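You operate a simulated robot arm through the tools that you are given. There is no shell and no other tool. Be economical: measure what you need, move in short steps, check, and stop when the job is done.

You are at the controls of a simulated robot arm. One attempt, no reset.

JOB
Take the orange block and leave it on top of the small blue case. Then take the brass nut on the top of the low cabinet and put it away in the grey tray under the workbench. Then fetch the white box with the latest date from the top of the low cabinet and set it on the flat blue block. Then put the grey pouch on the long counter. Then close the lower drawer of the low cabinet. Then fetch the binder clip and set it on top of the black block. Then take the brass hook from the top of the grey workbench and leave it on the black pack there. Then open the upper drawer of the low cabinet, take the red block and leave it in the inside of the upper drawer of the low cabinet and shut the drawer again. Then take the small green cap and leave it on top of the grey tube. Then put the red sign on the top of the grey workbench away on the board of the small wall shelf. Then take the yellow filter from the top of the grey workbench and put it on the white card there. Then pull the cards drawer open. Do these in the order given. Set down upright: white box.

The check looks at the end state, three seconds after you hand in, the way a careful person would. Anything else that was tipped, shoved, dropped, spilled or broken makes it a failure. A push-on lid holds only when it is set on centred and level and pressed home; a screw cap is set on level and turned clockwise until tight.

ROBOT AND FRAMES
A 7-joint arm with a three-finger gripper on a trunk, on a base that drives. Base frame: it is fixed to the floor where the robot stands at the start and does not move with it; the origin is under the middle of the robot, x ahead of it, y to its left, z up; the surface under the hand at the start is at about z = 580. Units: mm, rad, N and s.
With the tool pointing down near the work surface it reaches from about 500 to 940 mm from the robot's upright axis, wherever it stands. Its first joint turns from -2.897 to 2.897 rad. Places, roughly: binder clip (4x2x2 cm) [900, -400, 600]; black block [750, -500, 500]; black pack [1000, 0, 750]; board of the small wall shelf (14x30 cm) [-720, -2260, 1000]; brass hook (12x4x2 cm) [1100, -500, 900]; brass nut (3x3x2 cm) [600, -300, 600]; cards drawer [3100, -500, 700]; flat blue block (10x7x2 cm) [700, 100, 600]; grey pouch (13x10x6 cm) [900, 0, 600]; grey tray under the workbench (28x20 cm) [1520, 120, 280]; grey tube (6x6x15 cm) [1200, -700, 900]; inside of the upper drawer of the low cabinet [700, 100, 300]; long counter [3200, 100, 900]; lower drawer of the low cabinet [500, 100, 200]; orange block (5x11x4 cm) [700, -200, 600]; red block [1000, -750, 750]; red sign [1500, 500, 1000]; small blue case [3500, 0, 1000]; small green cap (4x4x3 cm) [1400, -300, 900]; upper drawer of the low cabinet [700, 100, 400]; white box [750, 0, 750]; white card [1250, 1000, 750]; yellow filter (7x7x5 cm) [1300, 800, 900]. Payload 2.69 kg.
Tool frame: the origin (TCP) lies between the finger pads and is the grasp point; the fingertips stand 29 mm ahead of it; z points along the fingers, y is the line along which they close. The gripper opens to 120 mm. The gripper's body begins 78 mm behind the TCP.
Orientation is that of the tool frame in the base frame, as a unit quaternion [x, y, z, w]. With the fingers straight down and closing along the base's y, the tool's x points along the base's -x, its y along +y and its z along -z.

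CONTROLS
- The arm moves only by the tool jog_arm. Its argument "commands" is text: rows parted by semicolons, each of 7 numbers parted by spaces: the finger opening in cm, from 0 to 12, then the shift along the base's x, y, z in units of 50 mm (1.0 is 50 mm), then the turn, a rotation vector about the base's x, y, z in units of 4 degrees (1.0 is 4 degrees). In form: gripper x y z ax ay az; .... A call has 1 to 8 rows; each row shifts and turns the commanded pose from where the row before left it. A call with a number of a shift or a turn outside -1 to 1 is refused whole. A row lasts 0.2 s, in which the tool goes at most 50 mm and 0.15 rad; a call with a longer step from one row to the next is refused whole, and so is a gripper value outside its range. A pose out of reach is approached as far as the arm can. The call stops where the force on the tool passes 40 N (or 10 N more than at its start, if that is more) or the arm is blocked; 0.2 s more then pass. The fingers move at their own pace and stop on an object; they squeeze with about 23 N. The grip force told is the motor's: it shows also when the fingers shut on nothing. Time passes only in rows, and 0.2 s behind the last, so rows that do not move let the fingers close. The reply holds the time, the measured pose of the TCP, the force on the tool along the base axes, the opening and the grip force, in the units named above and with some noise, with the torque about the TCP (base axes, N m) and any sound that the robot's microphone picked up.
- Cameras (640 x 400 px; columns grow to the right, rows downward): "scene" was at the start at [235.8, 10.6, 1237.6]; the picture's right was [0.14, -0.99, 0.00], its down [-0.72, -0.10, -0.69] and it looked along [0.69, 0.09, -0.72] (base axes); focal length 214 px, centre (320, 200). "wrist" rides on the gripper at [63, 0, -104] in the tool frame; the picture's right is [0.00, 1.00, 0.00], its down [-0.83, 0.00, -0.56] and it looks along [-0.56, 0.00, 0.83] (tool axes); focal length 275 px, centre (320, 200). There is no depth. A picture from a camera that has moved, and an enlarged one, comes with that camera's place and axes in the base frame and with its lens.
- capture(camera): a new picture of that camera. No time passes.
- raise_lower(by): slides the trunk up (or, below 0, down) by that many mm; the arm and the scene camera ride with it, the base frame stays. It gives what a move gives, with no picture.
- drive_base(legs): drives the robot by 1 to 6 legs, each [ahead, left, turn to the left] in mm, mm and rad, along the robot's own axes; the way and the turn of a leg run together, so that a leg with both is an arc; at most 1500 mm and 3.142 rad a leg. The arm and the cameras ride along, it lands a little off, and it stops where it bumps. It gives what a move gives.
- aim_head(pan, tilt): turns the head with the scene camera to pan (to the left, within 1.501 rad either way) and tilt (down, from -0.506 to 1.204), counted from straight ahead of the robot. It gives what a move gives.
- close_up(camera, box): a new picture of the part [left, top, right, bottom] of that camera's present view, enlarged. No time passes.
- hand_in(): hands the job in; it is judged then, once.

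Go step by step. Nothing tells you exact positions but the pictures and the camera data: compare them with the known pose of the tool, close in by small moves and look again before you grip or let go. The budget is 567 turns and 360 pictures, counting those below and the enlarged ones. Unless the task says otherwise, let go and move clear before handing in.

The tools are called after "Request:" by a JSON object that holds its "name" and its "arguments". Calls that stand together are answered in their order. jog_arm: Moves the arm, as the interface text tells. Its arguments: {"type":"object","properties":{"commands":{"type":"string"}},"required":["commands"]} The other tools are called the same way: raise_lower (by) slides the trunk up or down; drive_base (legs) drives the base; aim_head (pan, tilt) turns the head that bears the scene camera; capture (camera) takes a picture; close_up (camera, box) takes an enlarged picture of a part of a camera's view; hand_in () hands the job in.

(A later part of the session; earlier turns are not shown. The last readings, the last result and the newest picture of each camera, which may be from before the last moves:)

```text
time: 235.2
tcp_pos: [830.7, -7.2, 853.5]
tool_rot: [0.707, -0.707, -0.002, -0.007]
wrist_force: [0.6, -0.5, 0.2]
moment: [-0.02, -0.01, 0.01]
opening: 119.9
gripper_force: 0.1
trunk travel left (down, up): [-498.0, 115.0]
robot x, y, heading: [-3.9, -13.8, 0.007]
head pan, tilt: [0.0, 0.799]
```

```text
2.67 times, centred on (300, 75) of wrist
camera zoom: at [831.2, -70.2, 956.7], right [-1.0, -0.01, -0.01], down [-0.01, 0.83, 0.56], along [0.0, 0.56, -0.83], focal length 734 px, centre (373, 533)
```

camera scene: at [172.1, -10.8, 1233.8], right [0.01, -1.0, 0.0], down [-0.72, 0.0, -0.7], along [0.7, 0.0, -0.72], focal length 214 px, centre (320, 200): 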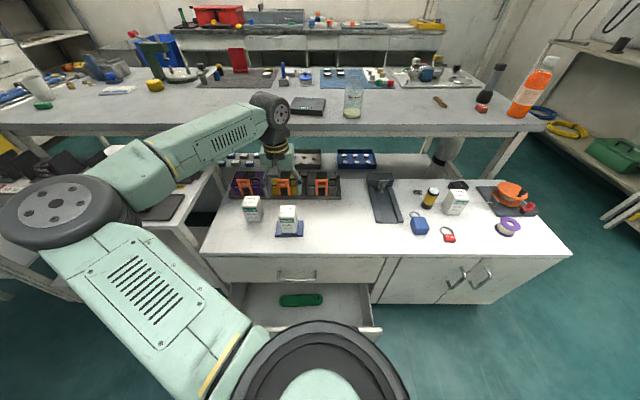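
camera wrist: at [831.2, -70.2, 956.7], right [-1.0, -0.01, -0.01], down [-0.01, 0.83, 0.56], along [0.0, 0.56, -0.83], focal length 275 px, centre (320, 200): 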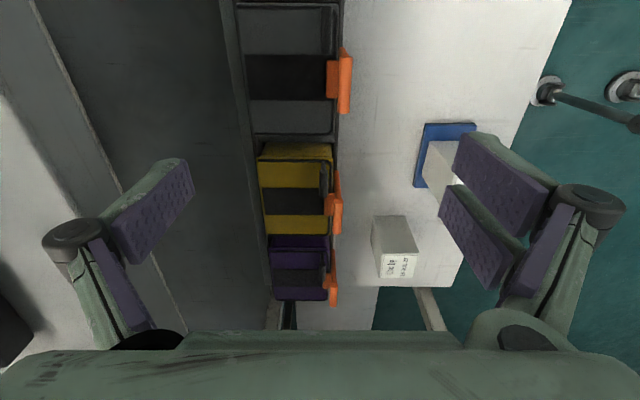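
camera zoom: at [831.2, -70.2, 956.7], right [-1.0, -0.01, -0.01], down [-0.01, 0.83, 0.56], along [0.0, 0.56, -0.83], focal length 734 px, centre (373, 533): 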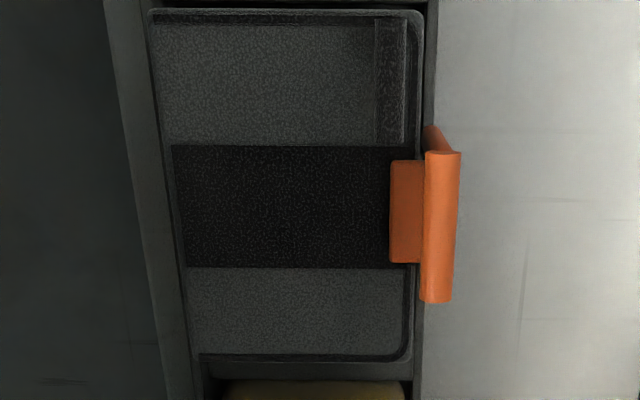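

The handle frame's front is at x≈802 (z 614–691) and the pouch back at x≈904, top z≈660. I'll grip along x at TCP (853,-2,665) with the front finger on the frame's left leg; first go down halfway and check.

Request:
{"name": "jog_arm", "arguments": {"commands": "12 0.43 0.1 -0.85 0 0 0;12 0 0 -0.85 0 0 0;12 0 0 -0.85 0 0 0;12 0 0 0 0 0 0"}}

Request:
{"name": "capture", "arguments": {"camera": "wrist"}}

Request:
{"name": "close_up", "arguments": {"camera": "scene", "box": [260, 140, 380, 215]}}

```text
time: 236.2
tcp_pos: [854.5, -1.2, 727.0]
tool_rot: [0.707, -0.707, -0.002, -0.006]
wrist_force: [-0.4, -0.3, -0.5]
moment: [0.0, 0.03, -0.02]
opening: 120.0
gripper_force: 0.0
trunk travel left (down, up): [-498.0, 115.0]
robot x, y, heading: [-6.6, -12.8, 0.005]
head pan, tilt: [0.0, 0.799]
```

```text
293 pictures are left
camera wrist: at [854.3, -64.9, 830.5], right [-1.0, -0.01, -0.01], down [-0.01, 0.83, 0.56], along [0.0, 0.56, -0.83], focal length 275 px, centre (320, 200)
```

wrist: 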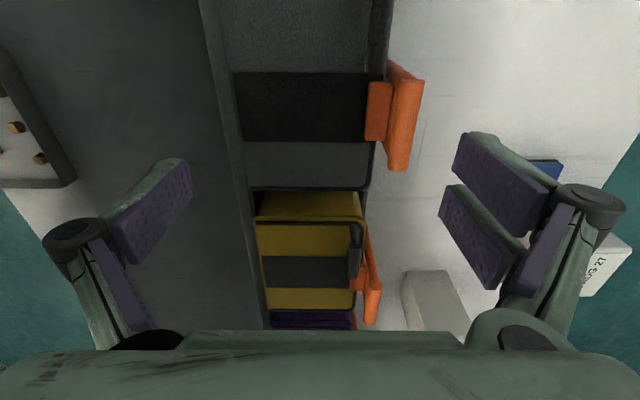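

```text
5.33 times, centred on (320, 178) of scene
camera zoom: at [231.8, -10.4, 1233.8], right [0.01, -1.0, 0.0], down [-0.72, 0.0, -0.7], along [0.7, 0.0, -0.72], focal length 1144 px, centre (320, 320)
```

zoom: 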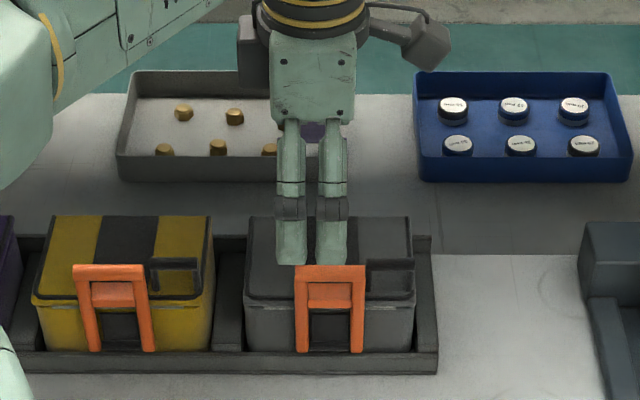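

The gripper has two prongs on the front side and one on the back; centring at y≈-17.5 puts both front prongs on the frame's legs. I'll shift, go down and close.

Request:
{"name": "jog_arm", "arguments": {"commands": "12 0 -0.32 0 0 0 0;12 0 0 -0.6 0 0 0;12 0 0 -0.62 0 0 0;12 0 0 0 0 0 0"}}

Request:
{"name": "capture", "arguments": {"camera": "wrist"}}

Request:
{"name": "close_up", "arguments": {"camera": "scene", "box": [280, 150, 360, 200]}}

```text
time: 237.2
tcp_pos: [853.9, -18.8, 664.5]
tool_rot: [0.708, -0.707, -0.001, -0.006]
wrist_force: [-0.2, 0.8, -0.1]
moment: [-0.01, -0.01, 0.01]
opening: 119.9
gripper_force: 0.0
trunk travel left (down, up): [-498.0, 115.0]
robot x, y, heading: [-4.4, -13.3, 0.008]
head pan, tilt: [0.0, 0.799]
```

```text
291 pictures are left
camera wrist: at [853.1, -82.4, 768.3], right [-1.0, -0.01, -0.01], down [-0.01, 0.83, 0.56], along [0.0, 0.56, -0.83], focal length 275 px, centre (320, 200)
```

wrist: 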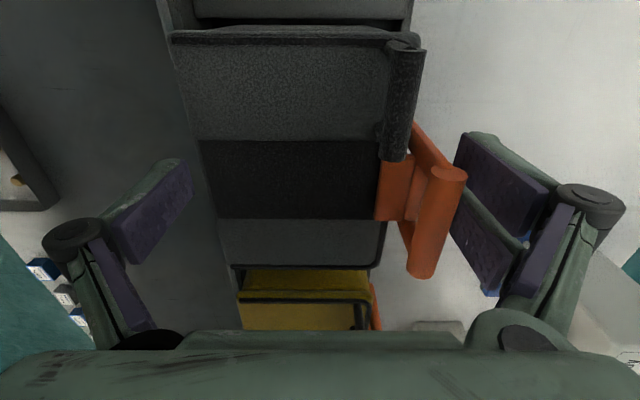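

```text
8.00 times, centred on (320, 175) of scene
camera zoom: at [231.8, -10.4, 1233.8], right [0.01, -1.0, 0.0], down [-0.72, 0.0, -0.7], along [0.7, 0.0, -0.72], focal length 1716 px, centre (320, 400)
```

zoom: 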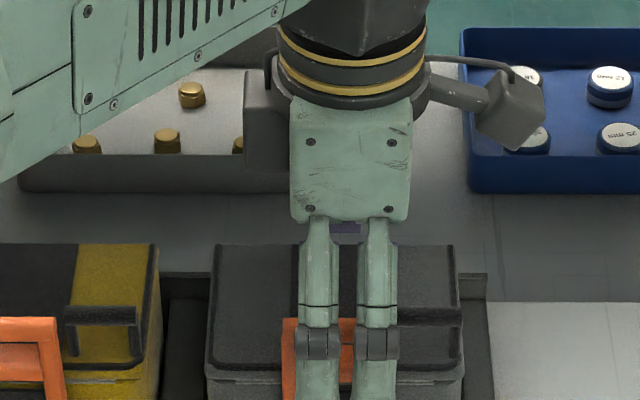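

Request:
{"name": "jog_arm", "arguments": {"commands": "0 0 0 0 0 0 0;0 0 0 0 0 0 0;0 0 0 0 0 0 0"}}

Request:
{"name": "capture", "arguments": {"camera": "wrist"}}

Request:
{"name": "close_up", "arguments": {"camera": "scene", "box": [280, 160, 360, 210]}}

```text
time: 238.0
tcp_pos: [855.9, -18.0, 667.5]
tool_rot: [0.708, -0.706, 0.001, -0.006]
wrist_force: [17.7, -0.4, 9.2]
moment: [0.06, -0.7, 0.04]
opening: 105.7
gripper_force: 23.2
trunk travel left (down, up): [-498.0, 115.0]
robot x, y, heading: [-8.3, -13.5, 0.002]
head pan, tilt: [0.0, 0.799]
```

```text
289 pictures are left
camera wrist: at [854.1, -82.2, 770.3], right [-1.0, -0.01, -0.01], down [-0.01, 0.83, 0.56], along [0.01, 0.56, -0.83], focal length 275 px, centre (320, 200)
```

wrist: 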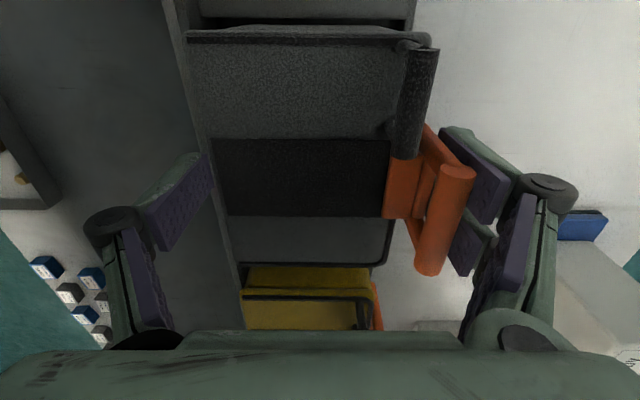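

```text
8.00 times, centred on (320, 185) of scene
camera zoom: at [231.6, -10.4, 1234.0], right [0.01, -1.0, 0.0], down [-0.72, 0.0, -0.7], along [0.7, 0.0, -0.72], focal length 1716 px, centre (320, 320)
```

zoom: 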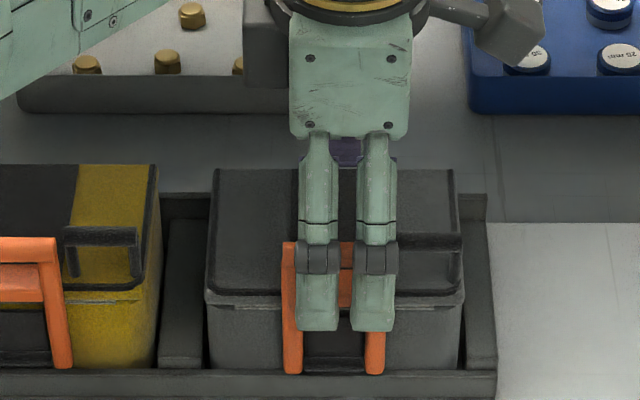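

It is gripped (106 mm). I'll lift slowly and check that it stays level.

Request:
{"name": "jog_arm", "arguments": {"commands": "0 0.03 0 0.2 0 0 0;0 0.03 0 0.2 0 0 0;0 0 0 0.3 0 0 0;0 0 0 0 0 0 0"}}

Request:
{"name": "capture", "arguments": {"camera": "wrist"}}

Request:
{"name": "close_up", "arguments": {"camera": "scene", "box": [280, 160, 360, 210]}}

```text
time: 239.0
tcp_pos: [854.3, -18.1, 699.4]
tool_rot: [0.708, -0.707, -0.003, -0.005]
wrist_force: [0.2, 0.3, -2.9]
moment: [-0.02, 0.02, -0.01]
opening: 106.1
gripper_force: 22.9
trunk travel left (down, up): [-498.0, 115.0]
robot x, y, heading: [-5.5, -10.6, 0.007]
head pan, tilt: [0.0, 0.799]
```

```text
287 pictures are left
camera wrist: at [854.7, -81.6, 802.4], right [-1.0, -0.01, 0.0], down [-0.01, 0.83, 0.56], along [0.0, 0.56, -0.83], focal length 275 px, centre (320, 200)
```

wrist: 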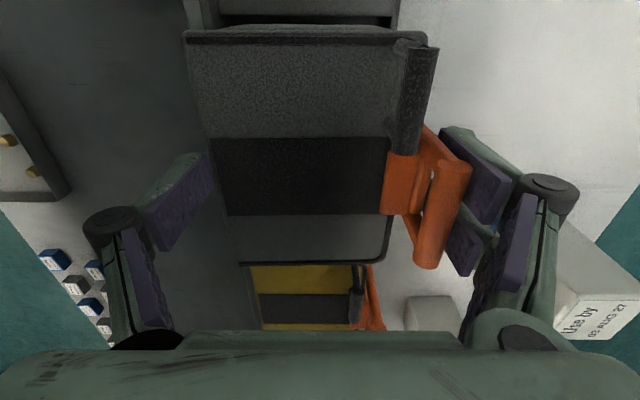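

```text
8.00 times, centred on (320, 185) of scene
camera zoom: at [232.0, -10.4, 1233.7], right [0.01, -1.0, 0.0], down [-0.72, 0.0, -0.7], along [0.7, 0.0, -0.72], focal length 1716 px, centre (320, 320)
```

zoom: 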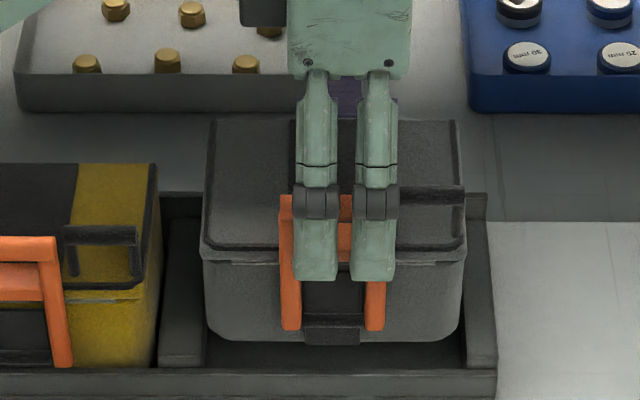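

It hangs level and light. I'll lift it high and draw it in, then drive to the long counter.

Request:
{"name": "jog_arm", "arguments": {"commands": "0 0 0 0.9 0 0 0;0 0 0 0.9 0 0 0;0 0 0 0.9 0 0 0;0 -0.4 0 0.8 0 0 0;0 -0.6 0 0.7 0 0 0;0 -0.7 0 0.6 0 0 0;0 -0.7 0 0.6 0 0 0;0 0 0 0 0 0 0"}}

Request:
{"name": "drive_base", "arguments": {"legs": [[-60, -1450, 0], [1300, 0, 0], [1140, 0, 0], [0, 700, 0]]}}

Request:
{"name": "aim_head", "arguments": {"pan": 0.3, "tilt": 0.6}}

Request:
{"name": "capture", "arguments": {"camera": "scene"}}

```text
time: 240.8
tcp_pos: [735.3, -18.3, 970.1]
tool_rot: [0.708, -0.706, -0.002, -0.006]
wrist_force: [0.9, -0.4, -3.3]
moment: [-0.03, -0.04, -0.02]
opening: 106.1
gripper_force: 22.9
trunk travel left (down, up): [-498.0, 115.0]
robot x, y, heading: [-4.1, -14.6, 0.006]
head pan, tilt: [0.0, 0.799]
```

```text
time: 265.1
tcp_pos: [3127.7, -1293.0, 975.2]
tool_rot: [-0.703, 0.711, -0.007, 0.0]
wrist_force: [-3.1, 1.4, 4.7]
moment: [0.42, -0.39, 0.2]
opening: 21.3
gripper_force: 22.8
trunk travel left (down, up): [-498.0, 115.0]
robot x, y, heading: [2391.3, -1275.0, 0.008]
head pan, tilt: [0.0, 0.799]
stopped in leg 4: the force on the tool passed its limit at 54 N (the readings are from after the stop); the commanded pose is now the measured one
```

```text
time: 265.9
tcp_pos: [3129.2, -1292.5, 974.3]
tool_rot: [-0.702, 0.712, -0.007, 0.0]
wrist_force: [-4.1, 2.2, 7.8]
moment: [0.44, -0.45, 0.25]
opening: 21.1
gripper_force: 23.3
trunk travel left (down, up): [-498.0, 115.0]
robot x, y, heading: [2387.4, -1274.4, 0.004]
head pan, tilt: [0.3, 0.6]
```

```text
285 pictures are left
camera scene: at [2629.8, -1248.6, 1250.9], right [0.3, -0.95, 0.0], down [-0.54, -0.17, -0.83], along [0.79, 0.25, -0.56], focal length 214 px, centre (320, 200)
```

scene: 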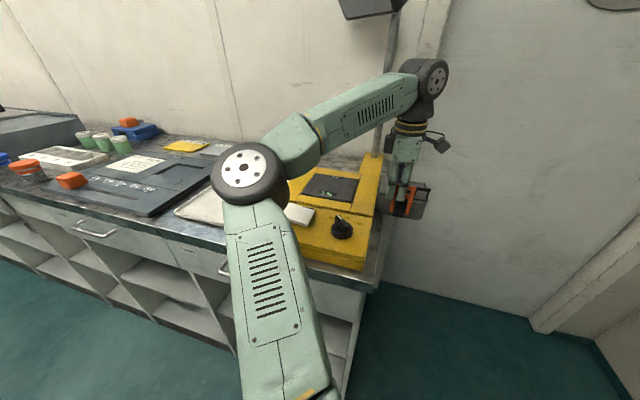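

The pouch struck the yellow unit at the counter's end and slipped in the grip. Let me look closely before moving.

Request:
{"name": "close_up", "arguments": {"camera": "scene", "box": [340, 120, 480, 240]}}

Request:
{"name": "capture", "arguments": {"camera": "wrist"}}

```text
3.33 times, centred on (410, 180) of scene
camera zoom: at [2629.8, -1248.6, 1250.9], right [0.3, -0.95, 0.0], down [-0.54, -0.17, -0.83], along [0.79, 0.25, -0.56], focal length 715 px, centre (20, 267)
```

zoom: 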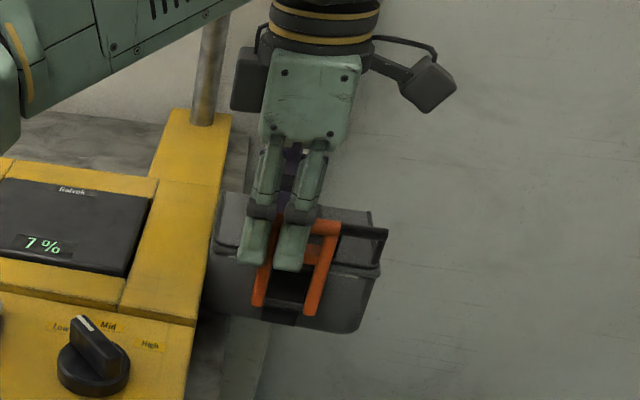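

```text
283 pictures are left
camera wrist: at [3126.9, -1354.8, 1078.7], right [-1.0, 0.01, -0.01], down [0.0, 0.84, 0.55], along [0.01, 0.55, -0.84], focal length 275 px, centre (320, 200)
```

wrist: 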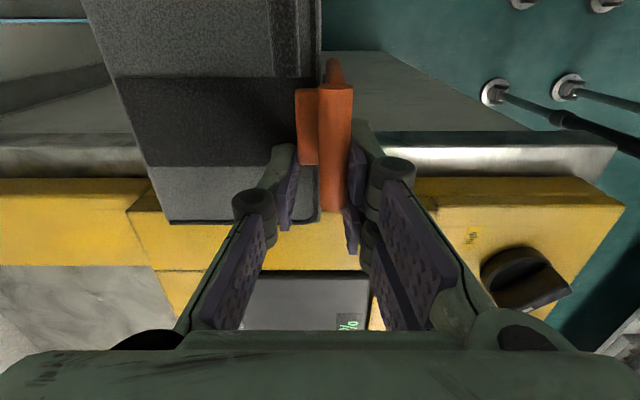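

The fingers now hold the orange handle bar. I'll raise the trunk straight up gently and see how the pouch hangs.

Request:
{"name": "raise_lower", "arguments": {"by": 20}}

Request:
{"name": "capture", "arguments": {"camera": "wrist"}}

Request:
{"name": "close_up", "arguments": {"camera": "scene", "box": [340, 120, 480, 240]}}

```text
time: 266.6
tcp_pos: [3129.4, -1293.8, 993.6]
tool_rot: [-0.702, 0.712, -0.006, -0.001]
wrist_force: [-0.8, -0.8, -1.9]
moment: [0.1, 0.02, -0.01]
opening: 21.3
gripper_force: 23.2
trunk travel left (down, up): [-518.0, 95.0]
robot x, y, heading: [2390.5, -1272.7, 0.005]
head pan, tilt: [0.3, 0.6]
```

```text
282 pictures are left
camera wrist: at [3127.8, -1355.0, 1097.5], right [-1.0, 0.01, -0.01], down [0.0, 0.84, 0.55], along [0.01, 0.55, -0.84], focal length 275 px, centre (320, 200)
```

wrist: 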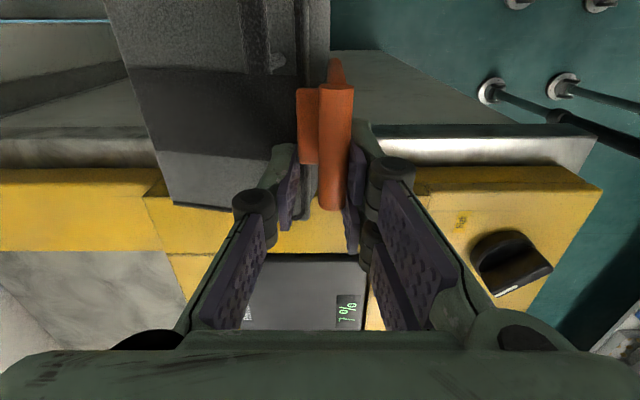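

```text
3.33 times, centred on (410, 180) of scene
camera zoom: at [2630.9, -1248.7, 1270.6], right [0.3, -0.95, 0.0], down [-0.54, -0.17, -0.82], along [0.79, 0.25, -0.57], focal length 715 px, centre (20, 267)
```

zoom: 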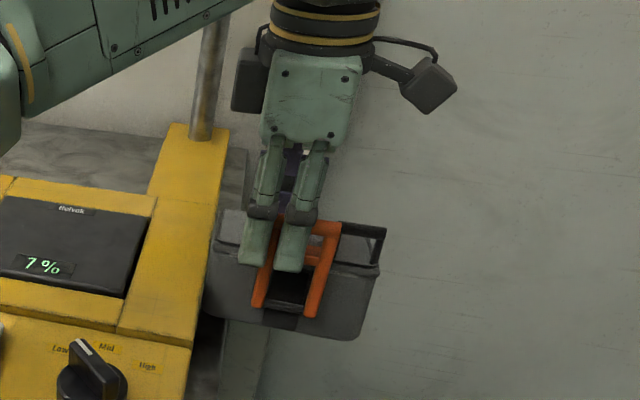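

It hangs from its handle, slightly tilted. I'll raise it well clear before going over the counter.

Request:
{"name": "raise_lower", "arguments": {"by": 94}}

Request:
{"name": "jog_arm", "arguments": {"commands": "0 -0.2 0 0.5 0 0 0;0 -0.2 0 0.5 0 0 0;0 -0.2 0 0.5 0 0 0;0 0 0 0 0 0 0"}}

Request:
{"name": "capture", "arguments": {"camera": "scene"}}

Request:
{"name": "capture", "arguments": {"camera": "wrist"}}

```text
time: 267.8
tcp_pos: [3130.2, -1292.8, 1086.7]
tool_rot: [-0.702, 0.712, -0.006, 0.0]
wrist_force: [0.3, -0.3, -4.2]
moment: [0.07, 0.06, -0.03]
opening: 21.1
gripper_force: 23.4
trunk travel left (down, up): [-612.0, 1.0]
robot x, y, heading: [2389.5, -1278.2, 0.007]
head pan, tilt: [0.3, 0.6]
```

```text
time: 268.8
tcp_pos: [3098.7, -1293.8, 1163.3]
tool_rot: [-0.702, 0.712, -0.006, 0.001]
wrist_force: [0.7, 0.7, -3.4]
moment: [0.08, 0.08, 0.01]
opening: 21.0
gripper_force: 23.2
trunk travel left (down, up): [-612.0, 1.0]
robot x, y, heading: [2387.7, -1273.2, 0.004]
head pan, tilt: [0.3, 0.6]
```

```text
280 pictures are left
camera scene: at [2631.2, -1248.6, 1364.5], right [0.3, -0.95, 0.0], down [-0.54, -0.17, -0.82], along [0.79, 0.25, -0.57], focal length 214 px, centre (320, 200)
```

scene: 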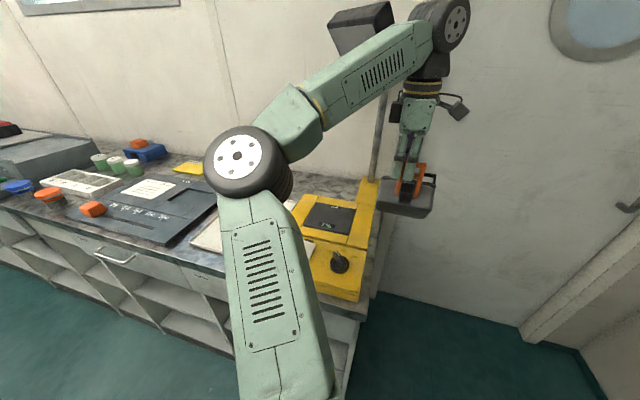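

```text
279 pictures are left
camera wrist: at [3097.0, -1355.3, 1266.9], right [-1.0, 0.01, -0.01], down [0.0, 0.84, 0.55], along [0.01, 0.55, -0.84], focal length 275 px, centre (320, 200)
```

wrist: 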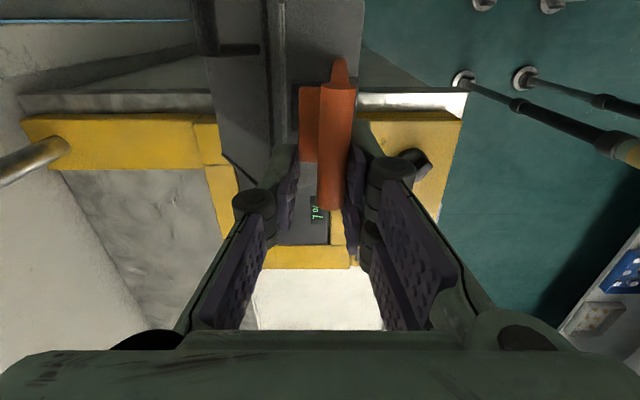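

Request:
{"name": "close_up", "arguments": {"camera": "scene", "box": [360, 90, 480, 230]}}

Request:
{"name": "close_up", "arguments": {"camera": "wrist", "box": [180, 0, 460, 200]}}

```text
2.86 times, centred on (420, 160) of scene
camera zoom: at [2631.2, -1248.6, 1364.5], right [0.3, -0.95, 0.0], down [-0.54, -0.17, -0.82], along [0.79, 0.25, -0.57], focal length 613 px, centre (34, 314)
```

zoom: 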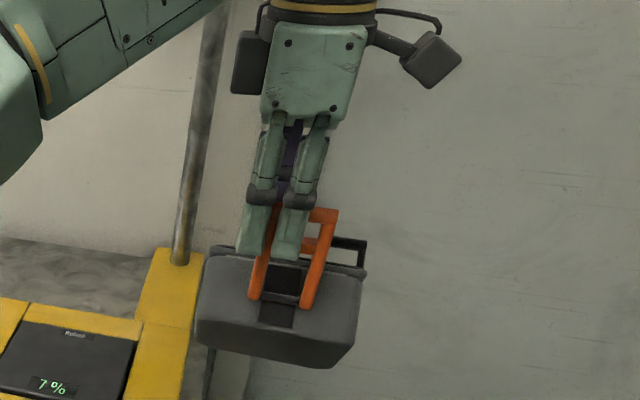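

```text
2.00 times, centred on (320, 100) of wrist
camera zoom: at [3097.0, -1355.3, 1266.9], right [-1.0, 0.01, -0.01], down [0.0, 0.84, 0.55], along [0.01, 0.55, -0.84], focal length 551 px, centre (320, 400)
```

zoom: 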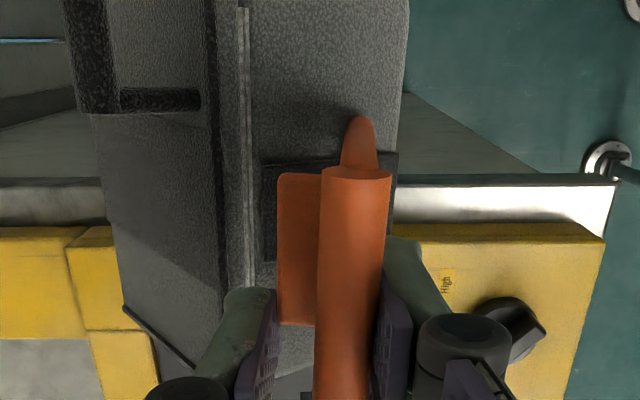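

The pouch now hangs from the bar with its back end low, but firmly held. I'll look for a free stretch of counter to set it down.

Request:
{"name": "aim_head", "arguments": {"pan": 0.75, "tilt": 0.55}}

Request:
{"name": "capture", "arguments": {"camera": "scene"}}

```text
time: 269.7
tcp_pos: [3100.3, -1293.8, 1161.7]
tool_rot: [-0.702, 0.712, -0.006, 0.0]
wrist_force: [0.9, 0.3, -4.1]
moment: [0.05, 0.11, -0.03]
opening: 21.1
gripper_force: 22.6
trunk travel left (down, up): [-612.0, 1.0]
robot x, y, heading: [2387.3, -1277.9, 0.008]
head pan, tilt: [0.75, 0.55]
```

```text
276 pictures are left
camera scene: at [2612.1, -1213.7, 1369.1], right [0.69, -0.73, 0.0], down [-0.38, -0.36, -0.85], along [0.62, 0.58, -0.52], focal length 214 px, centre (320, 200)
```

scene: 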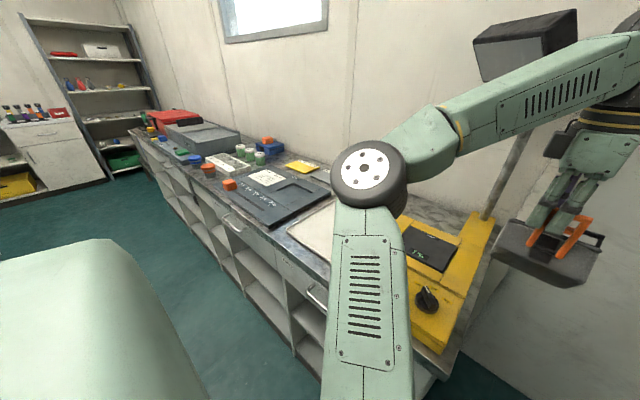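

The strip of bare counter along the wall, around (3400,-650), is free. I'll slide left at this height, then check.

Request:
{"name": "drive_base", "arguments": {"legs": [[0, 620, 0]]}}

Request:
{"name": "aim_head", "arguments": {"pan": 0, "tilt": 0.55}}

Request:
{"name": "capture", "arguments": {"camera": "scene"}}

Request:
{"name": "capture", "arguments": {"camera": "wrist"}}

```text
time: 275.0
tcp_pos: [3094.0, -674.6, 1162.3]
tool_rot: [-0.704, 0.71, -0.006, -0.001]
wrist_force: [-0.7, -0.1, -3.4]
moment: [0.08, 0.09, 0.0]
opening: 21.1
gripper_force: 23.2
trunk travel left (down, up): [-612.0, 1.0]
robot x, y, heading: [2386.8, -662.5, 0.008]
head pan, tilt: [0.75, 0.55]
```

```text
time: 276.1
tcp_pos: [3092.7, -675.0, 1163.5]
tool_rot: [-0.705, 0.709, -0.006, -0.001]
wrist_force: [-0.3, -0.8, -3.2]
moment: [0.04, 0.09, -0.02]
opening: 20.8
gripper_force: 22.5
trunk travel left (down, up): [-612.0, 1.0]
robot x, y, heading: [2389.8, -662.3, 0.014]
head pan, tilt: [0.0, 0.55]
```

```text
275 pictures are left
camera scene: at [2631.1, -658.5, 1369.1], right [0.01, -1.0, 0.0], down [-0.52, -0.01, -0.85], along [0.85, 0.01, -0.52], focal length 214 px, centre (320, 200)
```

scene: 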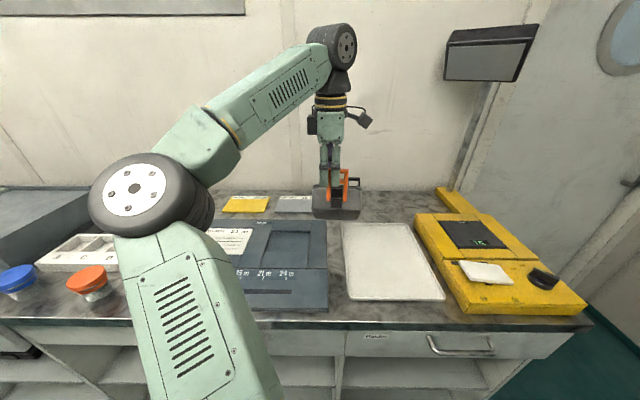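

```text
274 pictures are left
camera wrist: at [3092.1, -736.1, 1266.8], right [-1.0, 0.0, -0.01], down [0.0, 0.84, 0.55], along [0.01, 0.55, -0.84], focal length 275 px, centre (320, 200)
```

wrist: 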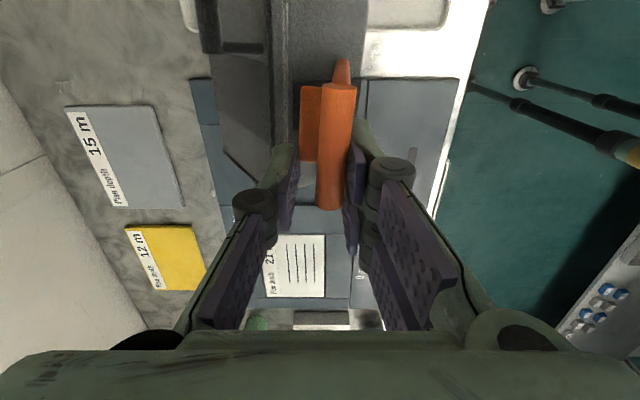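

The free strip is at y from -640 to -1150 along the wall. I'll shift right to y≈-850 and go nearer.

Request:
{"name": "drive_base", "arguments": {"legs": [[0, -190, 0], [150, 0, -0.01]]}}

Request:
{"name": "jog_arm", "arguments": {"commands": "0 0.8 0 -0.2 0 0 0;0 0.8 0 -0.2 0 0 0;0 0.8 0 -0.2 0 0 0;0 0.6 0 -0.2 0 0 0;0 0 0 0 0 0 0"}}

Request:
{"name": "capture", "arguments": {"camera": "scene"}}

Request:
{"name": "capture", "arguments": {"camera": "wrist"}}

```text
time: 279.2
tcp_pos: [3247.8, -873.1, 1160.6]
tool_rot: [-0.701, 0.713, -0.006, -0.001]
wrist_force: [0.3, -0.4, -4.1]
moment: [0.04, 0.08, 0.03]
opening: 20.7
gripper_force: 22.9
trunk travel left (down, up): [-612.0, 1.0]
robot x, y, heading: [2535.9, -853.2, -0.001]
head pan, tilt: [0.0, 0.55]
```

```text
time: 280.4
tcp_pos: [3396.0, -872.5, 1122.4]
tool_rot: [-0.701, 0.713, -0.006, 0.0]
wrist_force: [1.1, 0.8, -3.2]
moment: [0.07, 0.04, 0.0]
opening: 20.7
gripper_force: 23.1
trunk travel left (down, up): [-612.0, 1.0]
robot x, y, heading: [2539.3, -852.5, 0.005]
head pan, tilt: [0.0, 0.55]
```

```text
273 pictures are left
camera scene: at [2785.6, -851.7, 1369.2], right [0.0, -1.0, 0.0], down [-0.52, 0.0, -0.85], along [0.85, 0.0, -0.52], focal length 214 px, centre (320, 200)
```

scene: 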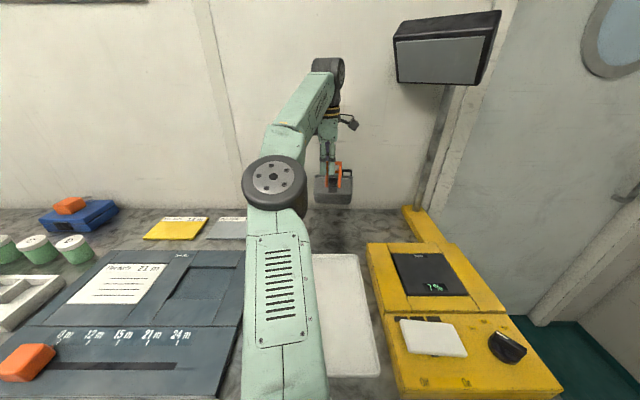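

```text
272 pictures are left
camera wrist: at [3394.3, -934.3, 1226.7], right [-1.0, 0.01, -0.01], down [0.01, 0.84, 0.55], along [0.01, 0.55, -0.84], focal length 275 px, centre (320, 200)
```

wrist: 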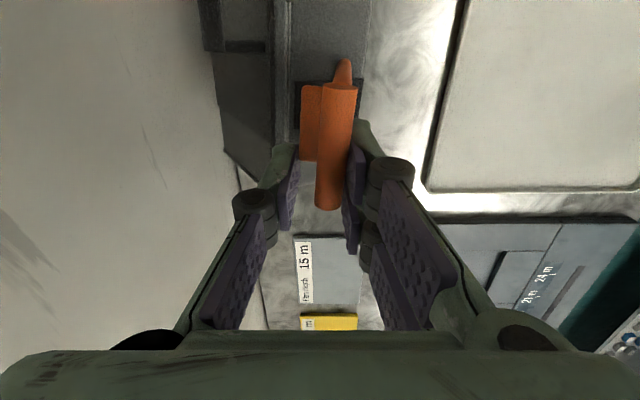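

Request:
{"name": "close_up", "arguments": {"camera": "scene", "box": [280, 130, 400, 220]}}

```text
4.44 times, centred on (340, 175) of scene
camera zoom: at [2785.6, -851.7, 1369.2], right [0.0, -1.0, 0.0], down [-0.52, 0.0, -0.85], along [0.85, 0.0, -0.52], focal length 953 px, centre (231, 311)
```

zoom: 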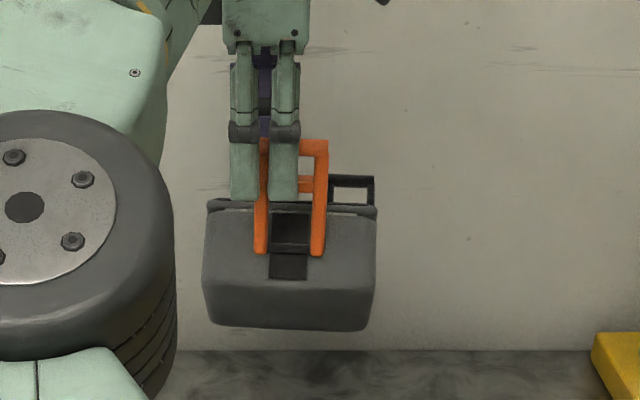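

I'll lower in small steps until the pouch's back edge touches.

Request:
{"name": "jog_arm", "arguments": {"commands": "0 0 0 -0.4 0 0 0;0 0 0 -0.4 0 0 0;0 0 0 -0.4 0 0 0;0 0 0 0 0 0 0"}}

Request:
{"name": "close_up", "arguments": {"camera": "scene", "box": [280, 130, 400, 220]}}

```text
time: 281.4
tcp_pos: [3397.8, -873.1, 1062.8]
tool_rot: [-0.701, 0.714, -0.006, 0.0]
wrist_force: [0.1, -0.4, -2.7]
moment: [0.06, 0.07, 0.01]
opening: 20.7
gripper_force: 23.5
trunk travel left (down, up): [-612.0, 1.0]
robot x, y, heading: [2533.5, -850.9, 0.001]
head pan, tilt: [0.0, 0.55]
```

```text
4.44 times, centred on (340, 175) of scene
camera zoom: at [2785.7, -851.9, 1369.1], right [0.0, -1.0, 0.0], down [-0.52, 0.0, -0.85], along [0.85, 0.0, -0.52], focal length 953 px, centre (231, 311)
```

zoom: 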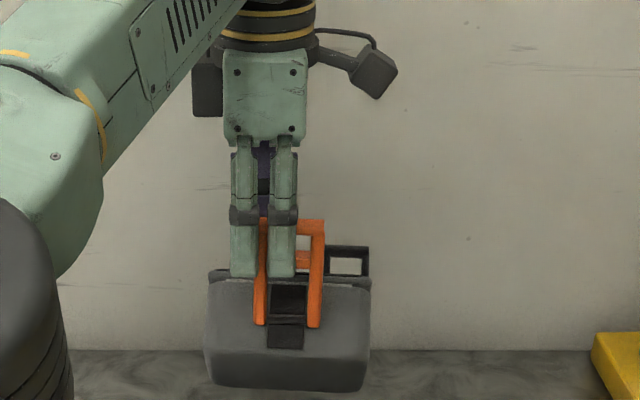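

Request:
{"name": "jog_arm", "arguments": {"commands": "0 0 0 -0.25 0 0 0;0 0 0 -0.25 0 0 0;0 0 0 0 0 0 0"}}

Request:
{"name": "close_up", "arguments": {"camera": "scene", "box": [280, 150, 400, 240]}}

```text
time: 282.2
tcp_pos: [3395.9, -871.7, 1039.2]
tool_rot: [-0.701, 0.713, -0.006, 0.001]
wrist_force: [-4.8, 1.0, 8.5]
moment: [0.36, 0.36, 0.17]
opening: 21.6
gripper_force: 23.1
trunk travel left (down, up): [-612.0, 1.0]
robot x, y, heading: [2540.6, -852.4, 0.003]
head pan, tilt: [0.0, 0.55]
```

```text
4.44 times, centred on (340, 195) of scene
camera zoom: at [2784.1, -851.8, 1369.6], right [0.0, -1.0, 0.0], down [-0.52, 0.0, -0.85], along [0.85, 0.0, -0.52], focal length 953 px, centre (231, 222)
```

zoom: 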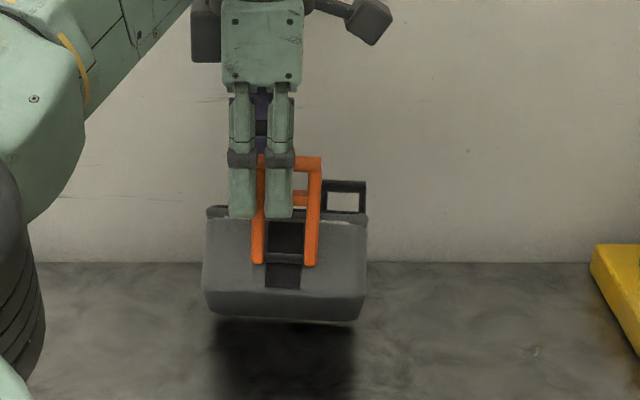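

The back edge touches at TCP z≈1040. I'll shift 30 mm toward the wall, then swing the handle toward me while lowering, so the pouch rolls down onto its base.

Request:
{"name": "jog_arm", "arguments": {"commands": "0 0 0 0.3 0 0 0;0 0.6 0 0 0 0 0;0 0 0 -0.24 0 0 0;0 0 0 0 0 0 0"}}

Request:
{"name": "jog_arm", "arguments": {"commands": "0 -0.5 0 -0.06 0 0 0;0 -0.5 0 -0.14 0 0 0;0 -0.4 0 -0.22 0 0 0;0 0 0 0 0 0 0"}}

Request:
{"name": "close_up", "arguments": {"camera": "scene", "box": [280, 150, 400, 240]}}

Request:
{"name": "capture", "arguments": {"camera": "wrist"}}

```text
time: 283.2
tcp_pos: [3427.2, -873.2, 1042.6]
tool_rot: [-0.701, 0.714, -0.007, 0.001]
wrist_force: [-5.2, -0.2, 9.7]
moment: [0.42, 0.42, 0.16]
opening: 20.9
gripper_force: 23.2
trunk travel left (down, up): [-612.0, 1.0]
robot x, y, heading: [2538.4, -852.5, 0.002]
head pan, tilt: [0.0, 0.55]
```

```text
time: 284.2
tcp_pos: [3357.3, -871.7, 1019.0]
tool_rot: [-0.701, 0.713, -0.006, 0.0]
wrist_force: [-0.2, 0.8, -2.2]
moment: [0.03, 0.03, 0.02]
opening: 20.5
gripper_force: 23.1
trunk travel left (down, up): [-612.0, 1.0]
robot x, y, heading: [2536.3, -850.2, 0.001]
head pan, tilt: [0.0, 0.55]
```

```text
4.44 times, centred on (340, 195) of scene
camera zoom: at [2785.7, -851.7, 1369.1], right [0.0, -1.0, 0.0], down [-0.52, 0.0, -0.85], along [0.85, 0.0, -0.52], focal length 953 px, centre (231, 222)
```

zoom: 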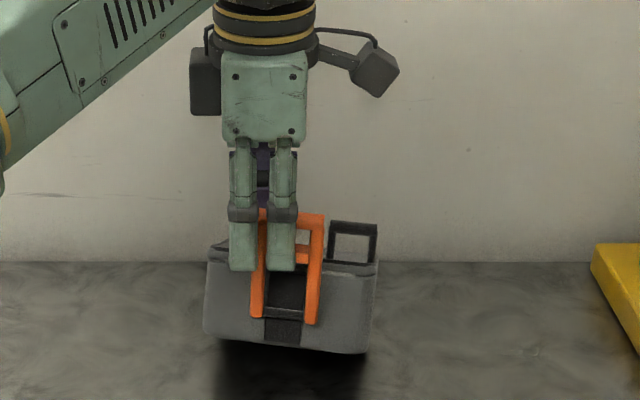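

```text
267 pictures are left
camera wrist: at [3355.6, -934.0, 1122.7], right [-1.0, 0.01, -0.01], down [0.01, 0.84, 0.55], along [0.01, 0.55, -0.84], focal length 275 px, centre (320, 200)
```

wrist: 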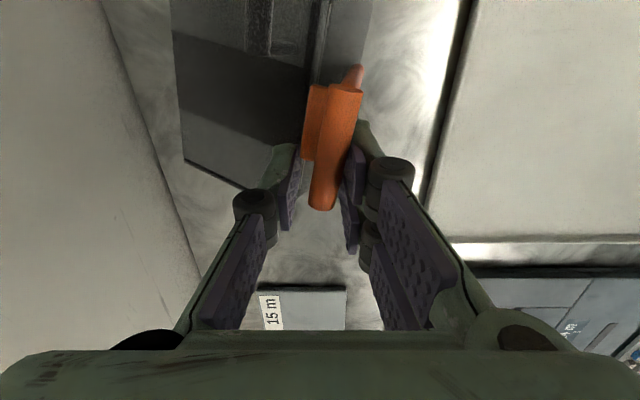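

Request:
{"name": "jog_arm", "arguments": {"commands": "0 -0.15 0 -0.2 0 0 0;0 -0.15 0 -0.2 0 0 0;0 0 0 0 0 0 0"}}

Request:
{"name": "close_up", "arguments": {"camera": "scene", "box": [280, 150, 400, 240]}}

Request:
{"name": "capture", "arguments": {"camera": "wrist"}}

```text
time: 285.0
tcp_pos: [3342.7, -870.9, 997.9]
tool_rot: [-0.701, 0.713, -0.006, 0.0]
wrist_force: [0.6, 0.2, -1.5]
moment: [-0.06, -0.04, 0.04]
opening: 20.5
gripper_force: 23.1
trunk travel left (down, up): [-612.0, 1.0]
robot x, y, heading: [2542.2, -847.3, -0.0]
head pan, tilt: [0.0, 0.55]
```

```text
4.44 times, centred on (340, 195) of scene
camera zoom: at [2785.7, -851.8, 1369.1], right [0.0, -1.0, 0.0], down [-0.52, 0.0, -0.85], along [0.85, 0.0, -0.52], focal length 953 px, centre (231, 222)
```

zoom: 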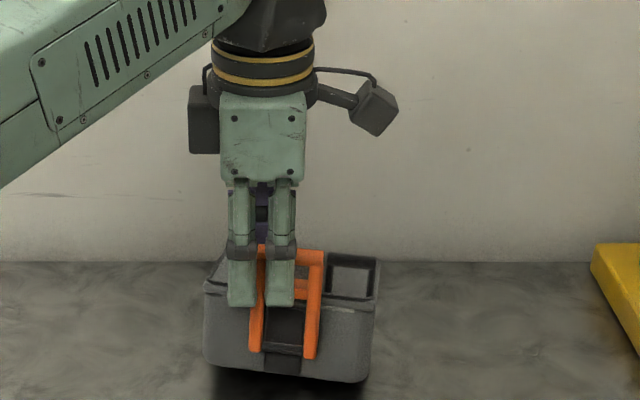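

```text
265 pictures are left
camera wrist: at [3340.9, -933.2, 1102.4], right [-1.0, 0.01, -0.01], down [0.01, 0.84, 0.55], along [0.01, 0.55, -0.84], focal length 275 px, centre (320, 200)
```

wrist: 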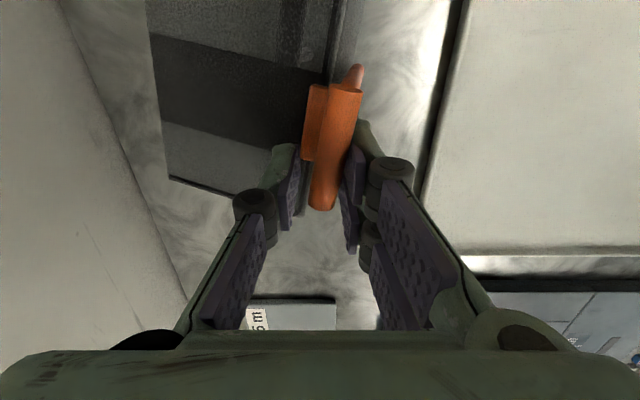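

Request:
{"name": "jog_arm", "arguments": {"commands": "0 -0.05 0 -0.15 0 0 0;0 -0.03 0 -0.12 0 0 0;0 0 0 0 0 0 0"}}

Request:
{"name": "close_up", "arguments": {"camera": "scene", "box": [280, 150, 400, 240]}}

```text
time: 285.8
tcp_pos: [3338.0, -872.7, 986.5]
tool_rot: [-0.701, 0.713, -0.007, 0.0]
wrist_force: [-4.6, 2.3, 7.7]
moment: [-0.5, -0.21, -0.25]
opening: 20.7
gripper_force: 22.9
trunk travel left (down, up): [-612.0, 1.0]
robot x, y, heading: [2537.7, -849.9, -0.003]
head pan, tilt: [0.0, 0.55]
```

```text
4.44 times, centred on (340, 195) of scene
camera zoom: at [2784.3, -851.5, 1369.6], right [0.0, -1.0, 0.0], down [-0.52, 0.0, -0.85], along [0.85, 0.0, -0.52], focal length 953 px, centre (231, 222)
```

zoom: 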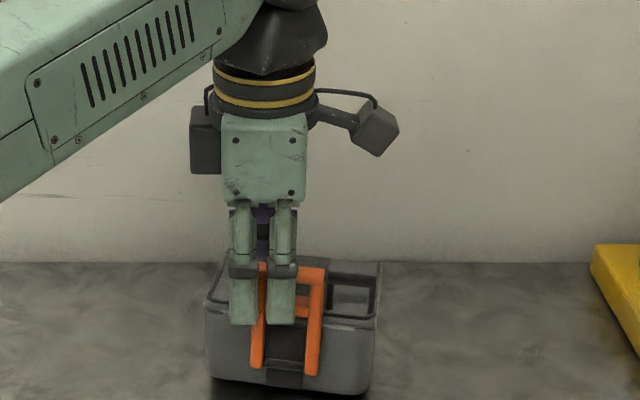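

Its front right corner touches and it's nearly flat. I'll release it to settle on its base and lift away.

Request:
{"name": "jog_arm", "arguments": {"commands": "0 0 0 -0.04 0 0 0;4.5 0 0 0 0 0 0;4.5 0 0 0 0 0 0;4.5 0 0 0 0 0 0;4.5 0 0 0.3 0 0 0;4.5 0 0 0.6 0 0 0;4.5 0 0 0.9 0 0 0;4.5 0 0 0 0 0 0"}}

Request:
{"name": "capture", "arguments": {"camera": "wrist"}}

Request:
{"name": "close_up", "arguments": {"camera": "scene", "box": [260, 150, 400, 240]}}

```text
time: 287.6
tcp_pos: [3339.7, -873.9, 1073.7]
tool_rot: [-0.701, 0.713, -0.007, 0.0]
wrist_force: [0.1, 0.2, -0.6]
moment: [-0.02, 0.01, 0.02]
opening: 44.9
gripper_force: 0.1
trunk travel left (down, up): [-612.0, 1.0]
robot x, y, heading: [2538.6, -850.0, 0.001]
head pan, tilt: [0.0, 0.55]
```

```text
263 pictures are left
camera wrist: at [3337.7, -936.2, 1178.1], right [-1.0, 0.01, -0.01], down [0.01, 0.84, 0.55], along [0.01, 0.55, -0.84], focal length 275 px, centre (320, 200)
```

wrist: 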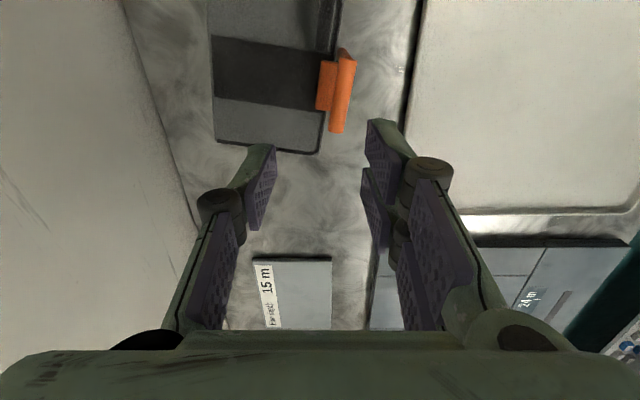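

```text
4.44 times, centred on (330, 195) of scene
camera zoom: at [2785.7, -851.7, 1369.1], right [0.0, -1.0, 0.0], down [-0.52, 0.0, -0.85], along [0.85, 0.0, -0.52], focal length 953 px, centre (276, 222)
```

zoom: 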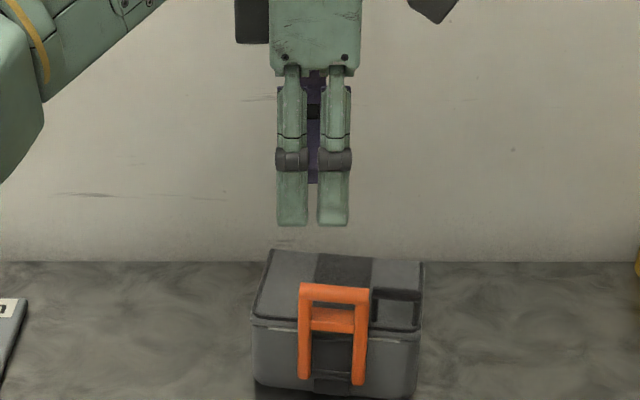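

The pouch sits level on the counter. I'll retract while turning the wrist back, and on the way out compare the yellow unit with its earlier look.

Request:
{"name": "jog_arm", "arguments": {"commands": "4 -0.5 0 0.5 0 0 -1;4 -0.7 0 0.3 0 0 -1;4 -0.8 0 0 0 0 -1;4 -0.8 0 0 0 0 -1;4 -0.8 0 0 0 0 -1;4 -0.6 0 0 0 0 -1;4 0 0 0 0 0 -1;4 0 0 0 0 0 -1"}}

Request:
{"name": "jog_arm", "arguments": {"commands": "4 0 0 0 0 0 -1;4 0 0 0 0 0 -1;4 0 0 0 0 0 -1;4 0 0 0 0 0 -1;4 0 0 0 0 0 -1;4 0 0 0 0 0 -1;4 0 0 0 0 0 -1;4 0 0 0 0 0 -1"}}

Request:
{"name": "jog_arm", "arguments": {"commands": "4 0 0 0 0 0 -1;4 0 0 0 0 0 -1;4 0 0 0 0 0 -1;4 0 0 0 0 0 -1;4 0 0 0 0 0 -1;4 0 0 0 0 0 -1;4 0 0 0 0 0 -0.5;4 0 0 0 0 0 0"}}

Request:
{"name": "drive_base", "arguments": {"legs": [[-150, 0, 0], [0, -620, 0]]}}

Request:
{"name": "raise_lower", "arguments": {"by": -111}}

Request:
{"name": "aim_head", "arguments": {"pan": 0.8, "tilt": 0.5}}

Request:
{"name": "capture", "arguments": {"camera": "scene"}}

```text
time: 289.4
tcp_pos: [3128.5, -871.3, 1114.6]
tool_rot: [-0.476, 0.879, -0.006, -0.001]
wrist_force: [0.4, 0.4, 0.2]
moment: [0.01, 0.02, -0.02]
opening: 40.2
gripper_force: 0.1
trunk travel left (down, up): [-612.0, 1.0]
robot x, y, heading: [2542.4, -848.6, 0.003]
head pan, tilt: [0.0, 0.55]
```

```text
time: 291.2
tcp_pos: [3128.5, -871.7, 1114.8]
tool_rot: [-0.216, 0.976, -0.005, -0.003]
wrist_force: [0.8, -0.2, -0.3]
moment: [-0.02, 0.01, 0.0]
opening: 39.9
gripper_force: 0.0
trunk travel left (down, up): [-612.0, 1.0]
robot x, y, heading: [2542.4, -849.9, -0.001]
head pan, tilt: [0.0, 0.55]
```

```text
time: 293.0
tcp_pos: [3128.7, -872.9, 1113.7]
tool_rot: [0.009, 1.0, -0.005, -0.004]
wrist_force: [0.3, 0.4, 0.1]
moment: [0.0, -0.01, 0.02]
opening: 40.1
gripper_force: 0.1
trunk travel left (down, up): [-612.0, 1.0]
robot x, y, heading: [2542.1, -852.2, -0.002]
head pan, tilt: [0.0, 0.55]
```

```text
time: 299.3
tcp_pos: [2986.5, -1491.6, 1114.2]
tool_rot: [0.0, 1.0, -0.005, -0.005]
wrist_force: [-0.1, -0.4, -0.1]
moment: [0.02, -0.03, 0.01]
opening: 39.8
gripper_force: 0.1
trunk travel left (down, up): [-612.0, 1.0]
robot x, y, heading: [2397.6, -1483.9, 0.02]
head pan, tilt: [0.0, 0.55]
```

```text
time: 300.7
tcp_pos: [2986.0, -1492.5, 1002.6]
tool_rot: [0.0, 1.0, -0.004, -0.004]
wrist_force: [-0.5, -0.2, 0.9]
moment: [0.01, -0.01, -0.02]
opening: 39.9
gripper_force: 0.0
trunk travel left (down, up): [-501.0, 112.0]
robot x, y, heading: [2400.8, -1482.9, 0.016]
head pan, tilt: [0.0, 0.55]
```

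```text
time: 301.9
tcp_pos: [2986.4, -1492.1, 1002.7]
tool_rot: [0.0, 1.0, -0.004, -0.004]
wrist_force: [-0.5, -0.2, -0.3]
moment: [0.01, 0.02, 0.01]
opening: 39.9
gripper_force: 0.0
trunk travel left (down, up): [-501.0, 112.0]
robot x, y, heading: [2397.7, -1482.5, 0.018]
head pan, tilt: [0.799, 0.499]
```

```text
261 pictures are left
camera scene: at [2615.7, -1412.9, 1262.8], right [0.73, -0.68, 0.0], down [-0.33, -0.35, -0.88], along [0.6, 0.64, -0.48], focal length 214 px, centre (320, 200)
```

scene: 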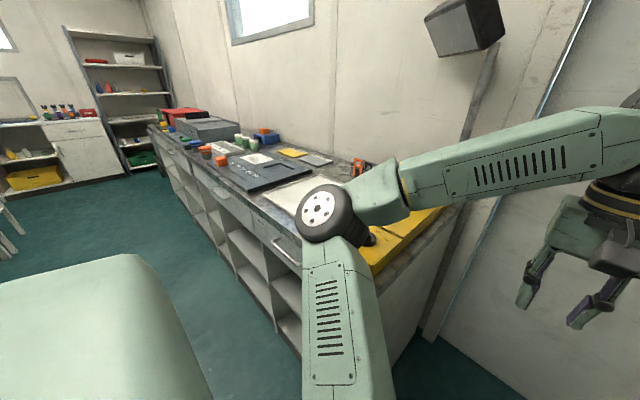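

The yellow unit's knob position agrees with the earlier pictures, so nothing moved. Now on to the lower drawer: I'll drive back and stand farther off in front of it.

Request:
{"name": "drive_base", "arguments": {"legs": [[-1400, 0, -0.018], [-1450, 0, 0], [0, 1500, 0], [0, 100, 0]]}}

Request:
{"name": "aim_head", "arguments": {"pan": 0, "tilt": 0.75}}

Request:
{"name": "capture", "arguments": {"camera": "scene"}}

```text
time: 315.6
tcp_pos: [127.1, -1548.7, 1003.3]
tool_rot: [0.013, 1.0, -0.004, -0.005]
wrist_force: [0.4, -0.2, -0.1]
moment: [0.0, -0.02, -0.02]
opening: 40.0
gripper_force: 0.0
trunk travel left (down, up): [-501.0, 112.0]
robot x, y, heading: [-462.1, -1523.3, -0.01]
head pan, tilt: [0.799, 0.499]
stopped in leg 2: the robot was blocked; the commanded pose is now the measured one
```

```text
time: 316.8
tcp_pos: [127.0, -1548.8, 1002.5]
tool_rot: [0.013, 1.0, -0.004, -0.004]
wrist_force: [-0.9, -0.1, 0.0]
moment: [-0.01, 0.01, -0.03]
opening: 40.0
gripper_force: 0.0
trunk travel left (down, up): [-501.0, 112.0]
robot x, y, heading: [-462.3, -1522.8, -0.008]
head pan, tilt: [0.0, 0.75]
```

```text
260 pictures are left
camera scene: at [-221.8, -1524.7, 1240.8], right [-0.01, -1.0, 0.0], down [-0.68, 0.0, -0.73], along [0.73, 0.0, -0.68], focal length 214 px, centre (320, 200)
```

scene: 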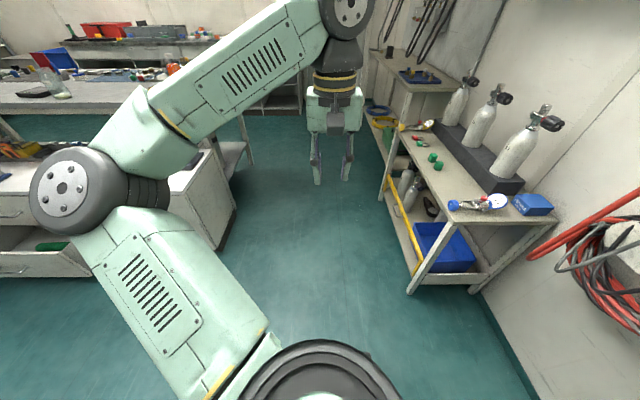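

The base bumped something behind at x≈-462. I'll move forward off it and look toward it.

Request:
{"name": "drive_base", "arguments": {"legs": [[250, 300, -0.8]]}}

Request:
{"name": "aim_head", "arguments": {"pan": -1.5, "tilt": 0.6}}

Request:
{"name": "capture", "arguments": {"camera": "scene"}}

```text
time: 319.7
tcp_pos: [263.5, -1792.7, 1004.1]
tool_rot: [0.405, 0.914, -0.002, -0.006]
wrist_force: [0.1, 0.0, 0.2]
moment: [-0.01, 0.02, 0.02]
opening: 39.9
gripper_force: 0.1
trunk travel left (down, up): [-501.0, 112.0]
robot x, y, heading: [-124.4, -1349.3, -0.813]
head pan, tilt: [0.0, 0.75]
```

```text
time: 321.3
tcp_pos: [264.4, -1792.2, 1003.0]
tool_rot: [0.404, 0.915, -0.002, -0.006]
wrist_force: [-0.1, -0.5, -0.4]
moment: [0.01, 0.02, 0.0]
opening: 39.9
gripper_force: 0.1
trunk travel left (down, up): [-501.0, 112.0]
robot x, y, heading: [-126.9, -1352.7, -0.819]
head pan, tilt: [-1.499, 0.6]
```

```text
259 pictures are left
camera scene: at [-76.2, -1528.3, 1253.7], right [-0.74, 0.68, 0.0], down [0.38, 0.42, -0.83], along [-0.56, -0.61, -0.56], focal length 214 px, centre (320, 200)
```

scene: 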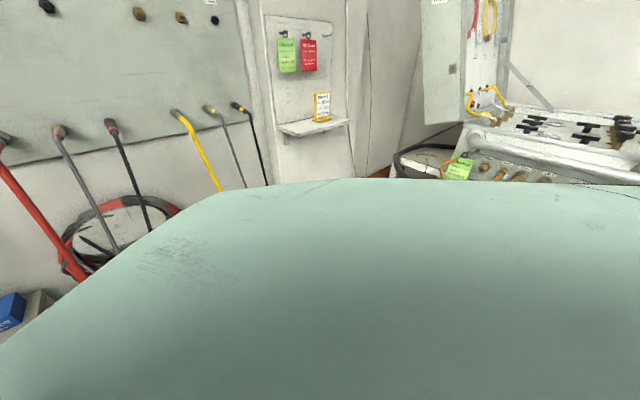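

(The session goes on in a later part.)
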